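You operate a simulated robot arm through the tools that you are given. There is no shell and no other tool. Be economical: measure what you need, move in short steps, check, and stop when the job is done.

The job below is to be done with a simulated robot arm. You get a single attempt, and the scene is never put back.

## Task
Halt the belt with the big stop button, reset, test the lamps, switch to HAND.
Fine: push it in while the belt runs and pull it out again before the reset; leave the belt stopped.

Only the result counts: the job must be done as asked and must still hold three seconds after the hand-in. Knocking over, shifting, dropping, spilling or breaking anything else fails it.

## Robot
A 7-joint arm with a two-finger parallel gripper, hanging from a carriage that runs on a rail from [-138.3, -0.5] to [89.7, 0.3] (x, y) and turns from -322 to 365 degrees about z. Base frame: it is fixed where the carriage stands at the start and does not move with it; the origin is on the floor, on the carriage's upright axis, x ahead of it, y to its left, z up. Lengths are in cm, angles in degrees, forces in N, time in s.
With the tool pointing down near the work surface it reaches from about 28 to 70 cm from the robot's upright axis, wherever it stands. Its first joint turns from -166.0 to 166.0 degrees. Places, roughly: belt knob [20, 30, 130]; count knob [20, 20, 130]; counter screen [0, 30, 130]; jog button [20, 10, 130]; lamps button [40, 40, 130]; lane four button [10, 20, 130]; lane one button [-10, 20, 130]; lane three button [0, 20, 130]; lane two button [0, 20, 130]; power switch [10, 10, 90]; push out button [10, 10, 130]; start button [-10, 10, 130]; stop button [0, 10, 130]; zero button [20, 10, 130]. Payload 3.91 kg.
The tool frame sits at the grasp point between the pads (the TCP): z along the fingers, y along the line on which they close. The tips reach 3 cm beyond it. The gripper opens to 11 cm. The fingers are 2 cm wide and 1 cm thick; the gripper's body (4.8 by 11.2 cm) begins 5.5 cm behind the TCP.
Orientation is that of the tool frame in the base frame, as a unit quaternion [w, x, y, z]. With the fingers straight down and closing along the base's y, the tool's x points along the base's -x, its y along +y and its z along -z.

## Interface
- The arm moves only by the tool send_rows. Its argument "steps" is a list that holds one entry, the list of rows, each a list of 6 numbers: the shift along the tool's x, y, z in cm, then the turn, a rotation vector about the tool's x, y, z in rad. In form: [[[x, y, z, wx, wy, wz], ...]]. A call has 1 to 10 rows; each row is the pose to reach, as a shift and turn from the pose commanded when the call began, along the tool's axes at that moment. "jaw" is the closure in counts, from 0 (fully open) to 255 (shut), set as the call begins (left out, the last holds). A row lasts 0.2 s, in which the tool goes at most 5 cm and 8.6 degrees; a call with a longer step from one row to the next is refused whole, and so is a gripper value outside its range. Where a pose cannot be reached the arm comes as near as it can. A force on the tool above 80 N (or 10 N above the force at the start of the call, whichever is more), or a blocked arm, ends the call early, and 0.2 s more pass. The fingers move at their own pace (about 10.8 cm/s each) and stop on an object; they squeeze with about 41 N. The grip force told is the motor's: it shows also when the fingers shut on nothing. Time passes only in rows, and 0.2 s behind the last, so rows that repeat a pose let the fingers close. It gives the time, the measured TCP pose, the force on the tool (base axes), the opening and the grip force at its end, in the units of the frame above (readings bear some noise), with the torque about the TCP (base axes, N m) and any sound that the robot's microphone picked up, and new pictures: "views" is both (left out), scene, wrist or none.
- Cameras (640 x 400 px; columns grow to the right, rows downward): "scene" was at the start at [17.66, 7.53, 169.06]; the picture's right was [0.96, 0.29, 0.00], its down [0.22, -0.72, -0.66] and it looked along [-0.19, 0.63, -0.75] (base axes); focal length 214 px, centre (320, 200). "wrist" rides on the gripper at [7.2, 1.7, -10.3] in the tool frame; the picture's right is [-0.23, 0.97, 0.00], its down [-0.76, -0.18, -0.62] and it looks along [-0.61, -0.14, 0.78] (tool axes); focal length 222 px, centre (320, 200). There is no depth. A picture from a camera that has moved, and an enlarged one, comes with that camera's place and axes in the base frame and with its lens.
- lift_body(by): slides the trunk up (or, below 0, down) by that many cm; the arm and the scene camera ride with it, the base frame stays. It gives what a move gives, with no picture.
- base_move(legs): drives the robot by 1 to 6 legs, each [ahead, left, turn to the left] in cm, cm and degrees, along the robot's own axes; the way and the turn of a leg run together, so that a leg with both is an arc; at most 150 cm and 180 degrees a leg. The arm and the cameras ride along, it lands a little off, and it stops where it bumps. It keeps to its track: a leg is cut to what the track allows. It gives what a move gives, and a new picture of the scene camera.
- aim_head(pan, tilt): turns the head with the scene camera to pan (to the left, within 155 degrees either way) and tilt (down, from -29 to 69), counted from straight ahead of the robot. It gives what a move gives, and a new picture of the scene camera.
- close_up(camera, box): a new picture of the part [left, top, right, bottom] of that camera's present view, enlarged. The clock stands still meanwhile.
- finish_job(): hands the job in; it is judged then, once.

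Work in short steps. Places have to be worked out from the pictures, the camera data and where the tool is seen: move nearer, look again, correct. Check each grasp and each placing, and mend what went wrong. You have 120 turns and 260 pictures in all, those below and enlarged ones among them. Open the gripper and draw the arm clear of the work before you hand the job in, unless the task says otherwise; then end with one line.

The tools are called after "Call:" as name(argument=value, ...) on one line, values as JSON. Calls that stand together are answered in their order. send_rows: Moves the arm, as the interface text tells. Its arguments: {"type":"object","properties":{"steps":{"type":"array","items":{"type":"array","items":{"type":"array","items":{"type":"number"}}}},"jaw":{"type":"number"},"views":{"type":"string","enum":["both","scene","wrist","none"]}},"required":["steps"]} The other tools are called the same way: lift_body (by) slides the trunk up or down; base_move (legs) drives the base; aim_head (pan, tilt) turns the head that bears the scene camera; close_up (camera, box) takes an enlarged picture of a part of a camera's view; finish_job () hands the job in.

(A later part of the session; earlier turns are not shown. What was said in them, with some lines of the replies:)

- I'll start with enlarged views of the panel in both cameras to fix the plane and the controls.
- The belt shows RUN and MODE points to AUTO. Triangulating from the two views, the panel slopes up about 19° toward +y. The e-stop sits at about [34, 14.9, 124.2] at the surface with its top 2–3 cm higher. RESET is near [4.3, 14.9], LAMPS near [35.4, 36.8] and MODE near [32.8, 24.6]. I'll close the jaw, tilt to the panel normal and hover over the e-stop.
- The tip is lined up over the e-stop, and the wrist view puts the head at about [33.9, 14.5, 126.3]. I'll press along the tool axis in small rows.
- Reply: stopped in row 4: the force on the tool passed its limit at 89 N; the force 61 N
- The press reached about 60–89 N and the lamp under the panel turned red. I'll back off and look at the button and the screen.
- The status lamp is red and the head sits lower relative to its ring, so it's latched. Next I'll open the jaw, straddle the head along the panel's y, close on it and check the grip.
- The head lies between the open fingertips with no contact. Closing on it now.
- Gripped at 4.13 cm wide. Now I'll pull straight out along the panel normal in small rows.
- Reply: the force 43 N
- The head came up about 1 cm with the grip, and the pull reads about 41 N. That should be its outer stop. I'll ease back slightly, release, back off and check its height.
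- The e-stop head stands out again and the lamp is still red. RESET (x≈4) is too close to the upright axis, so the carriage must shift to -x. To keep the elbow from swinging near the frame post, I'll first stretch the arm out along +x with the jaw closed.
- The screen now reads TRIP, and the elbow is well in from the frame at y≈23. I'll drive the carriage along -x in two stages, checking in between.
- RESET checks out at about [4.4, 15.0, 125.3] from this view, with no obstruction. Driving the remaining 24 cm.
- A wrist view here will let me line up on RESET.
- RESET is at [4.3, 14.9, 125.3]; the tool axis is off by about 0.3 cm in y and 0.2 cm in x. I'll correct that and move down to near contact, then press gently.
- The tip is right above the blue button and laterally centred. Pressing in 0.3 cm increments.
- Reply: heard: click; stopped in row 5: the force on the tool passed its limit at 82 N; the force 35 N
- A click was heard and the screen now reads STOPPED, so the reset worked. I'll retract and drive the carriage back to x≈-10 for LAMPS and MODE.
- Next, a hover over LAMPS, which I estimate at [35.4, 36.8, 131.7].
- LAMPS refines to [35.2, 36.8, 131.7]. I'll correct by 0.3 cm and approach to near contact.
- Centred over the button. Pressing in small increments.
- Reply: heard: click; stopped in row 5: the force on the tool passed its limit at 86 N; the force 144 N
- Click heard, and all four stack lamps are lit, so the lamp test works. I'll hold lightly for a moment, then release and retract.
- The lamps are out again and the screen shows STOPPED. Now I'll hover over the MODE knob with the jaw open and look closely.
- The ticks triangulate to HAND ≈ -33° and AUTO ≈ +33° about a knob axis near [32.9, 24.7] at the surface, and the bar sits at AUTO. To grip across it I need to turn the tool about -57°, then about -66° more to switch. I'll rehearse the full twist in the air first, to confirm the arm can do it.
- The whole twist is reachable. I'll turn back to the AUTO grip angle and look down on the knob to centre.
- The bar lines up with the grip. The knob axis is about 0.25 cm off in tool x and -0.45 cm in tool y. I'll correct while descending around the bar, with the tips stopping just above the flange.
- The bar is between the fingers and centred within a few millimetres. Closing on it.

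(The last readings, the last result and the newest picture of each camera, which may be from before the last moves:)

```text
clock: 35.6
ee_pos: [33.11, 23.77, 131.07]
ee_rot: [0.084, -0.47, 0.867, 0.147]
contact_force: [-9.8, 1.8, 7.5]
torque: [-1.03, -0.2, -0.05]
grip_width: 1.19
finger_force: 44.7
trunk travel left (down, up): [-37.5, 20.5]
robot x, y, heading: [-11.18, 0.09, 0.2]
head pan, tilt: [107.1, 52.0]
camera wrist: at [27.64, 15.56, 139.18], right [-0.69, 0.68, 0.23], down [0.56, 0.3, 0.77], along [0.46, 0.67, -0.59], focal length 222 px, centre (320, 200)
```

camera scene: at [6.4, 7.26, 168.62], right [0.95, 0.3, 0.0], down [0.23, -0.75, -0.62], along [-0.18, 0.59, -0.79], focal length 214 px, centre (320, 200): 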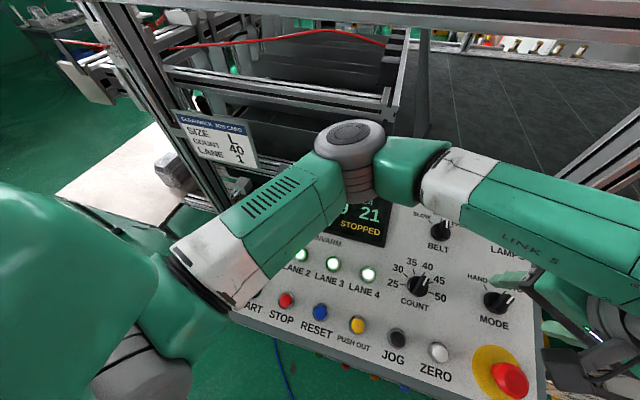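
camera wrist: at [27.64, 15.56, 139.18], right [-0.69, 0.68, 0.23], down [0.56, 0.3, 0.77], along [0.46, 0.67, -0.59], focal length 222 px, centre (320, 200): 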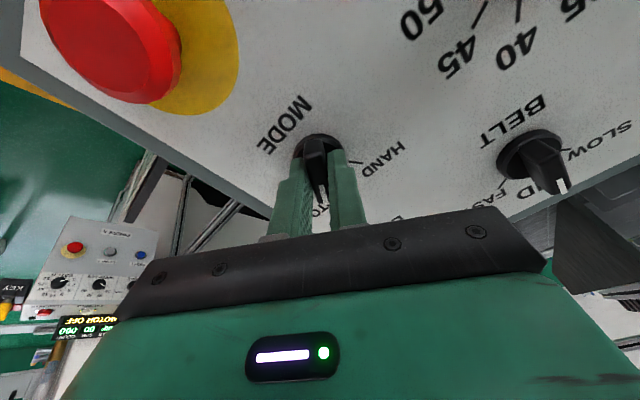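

Gripped at 1.19 cm wide. Twisting counter-clockwise toward HAND.

Call:
send_rows(steps=[[[0, 0, 0, 0, 0, -0.12], [0, 0, 0, 0, 0, -0.24], [0, 0, 0, 0, 0, -0.36], [0, 0, 0, 0, 0, -0.48], [0, 0, 0, 0, 0, -0.6], [0, 0, 0, 0, 0, -0.72], [0, 0, 0, 0, 0, -0.84], [0, 0, 0, 0, 0, -0.96], [0, 0, 0, 0, 0, -1.08], [0, 0, 0, 0, 0, -1.13]]])

```text
clock: 37.8
ee_pos: [33.0, 23.85, 131.1]
ee_rot: [-0.149, 0.861, -0.479, -0.08]
contact_force: [-19.4, 2.8, 23.2]
torque: [0.3, 1.38, 0.44]
grip_width: 1.22
finger_force: 45.0
trunk travel left (down, up): [-37.5, 20.5]
robot x, y, heading: [-11.59, -0.15, 0.3]
head pan, tilt: [107.1, 52.0]
camera scene: at [6.34, 7.32, 168.61], right [0.95, 0.3, 0.0], down [0.23, -0.75, -0.62], along [-0.18, 0.59, -0.79], focal length 214 px, centre (320, 200)
camera wrist: at [35.33, 13.74, 138.55], right [-0.95, -0.3, -0.11], down [-0.26, 0.49, 0.83], along [-0.19, 0.82, -0.54], focal length 222 px, centre (320, 200)
```

scene: 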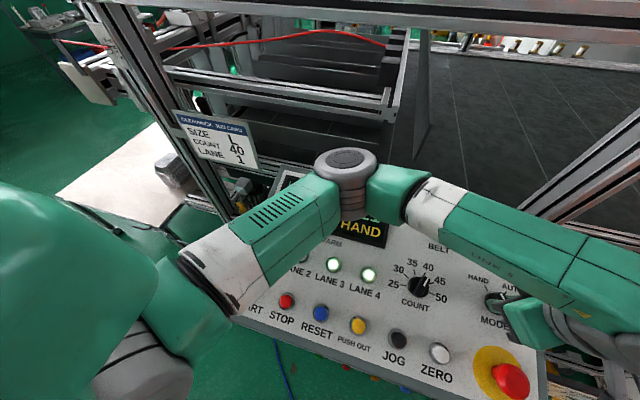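
wrist: 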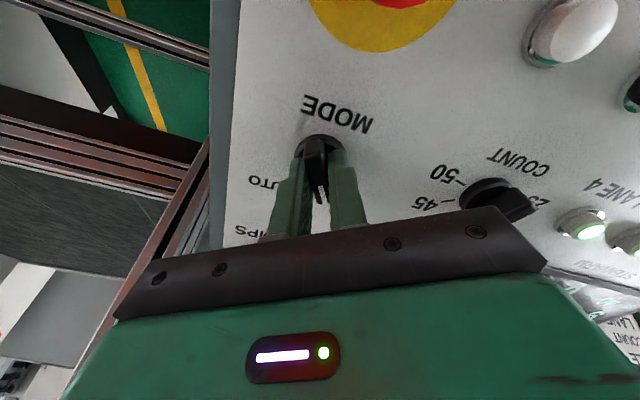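

The screen reads HAND. I'll open the jaw and draw straight out.

Call:
send_rows(steps=[[[0, 0, 0, 0, 0, 0], [0, 0, 0, 0, 0, 0], [0, 0, 0, 0, 0, 0], [0, 0, -2, 0, 0, 0], [0, 0, -5, 0, 0, 0], [0, 0, -9, 0, 0, 0], [0, 0, -13, 0, 0, 0], [0, 0, -17, 0, 0, 0]]], jaw=90)

Call:
close_up(camera="scene", box=[240, 180, 560, 400])

```text
clock: 39.6
ee_pos: [32.94, 18.14, 147.12]
ee_rot: [-0.15, 0.861, -0.48, -0.078]
contact_force: [-0.6, -0.6, 0.1]
torque: [0.01, -0.02, 0.03]
grip_width: 7.13
finger_force: 0.0
trunk travel left (down, up): [-37.5, 20.5]
robot x, y, heading: [-11.37, -0.12, -0.0]
head pan, tilt: [107.1, 52.0]
camera scene: at [6.4, 7.26, 168.61], right [0.95, 0.3, 0.0], down [0.23, -0.75, -0.62], along [-0.18, 0.59, -0.79], focal length 214 px, centre (320, 200)
camera wrist: at [35.26, 8.05, 154.62], right [-0.95, -0.3, -0.11], down [-0.26, 0.49, 0.83], along [-0.19, 0.82, -0.54], focal length 222 px, centre (320, 200)
```

scene: 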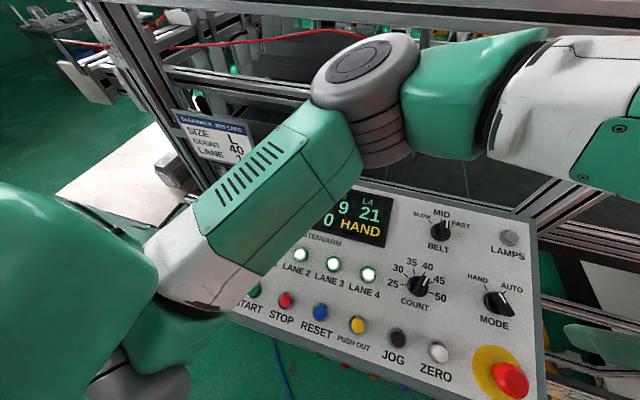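
wrist: 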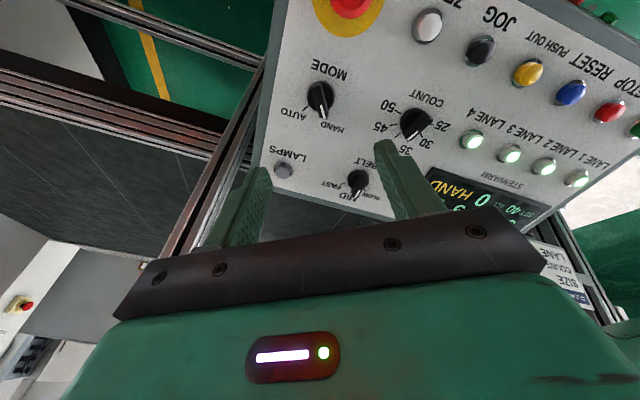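

```text
1.82 times, centred on (400, 290) of scene
camera zoom: at [6.4, 7.26, 168.61], right [0.95, 0.3, 0.0], down [0.23, -0.75, -0.62], along [-0.18, 0.59, -0.79], focal length 390 px, centre (174, 36)
```

zoom: 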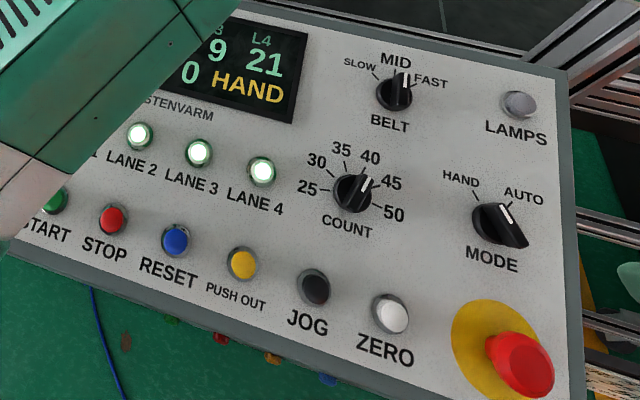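

The screen reads HAND with the belt stopped, the e-stop is out, and COUNT and BELT are unchanged. I'll fully open the gripper and hand in.

Call:
send_rows(steps=[[[0, 0, -1, 0, 0, 0], [0, 0, -1, 0, 0, 0], [0, 0, -1, 0, 0, 0]]], jaw=0, views="scene")

Call:
finish_job()

```text
clock: 40.4
ee_pos: [33.15, 17.85, 148.1]
ee_rot: [-0.149, 0.861, -0.48, -0.078]
contact_force: [0.2, -0.3, 0.7]
torque: [-0.01, -0.01, 0.03]
grip_width: 10.99
finger_force: 0.1
trunk travel left (down, up): [-37.5, 20.5]
robot x, y, heading: [-11.28, 0.15, 0.2]
head pan, tilt: [107.1, 52.0]
camera scene: at [6.4, 7.26, 168.62], right [0.95, 0.3, 0.0], down [0.23, -0.75, -0.62], along [-0.18, 0.59, -0.79], focal length 214 px, centre (320, 200)
```

scene: 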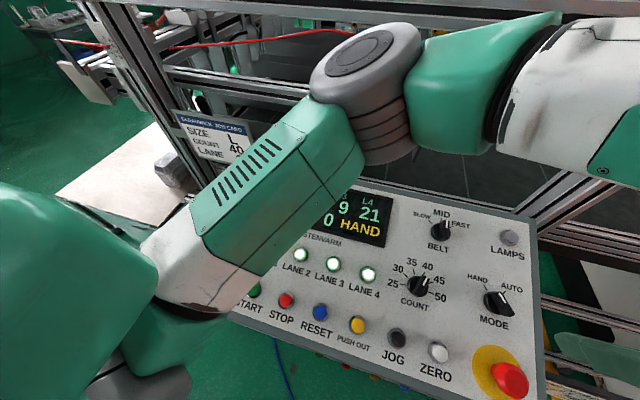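

```text
The job is handed in.
```

The job is done and handed in: the big stop was pushed in while the belt ran (TRIP) and pulled out again, RESET was pressed (STOPPED), LAMPS lit all four stack lamps, and MODE is on HAND with the belt stopped.
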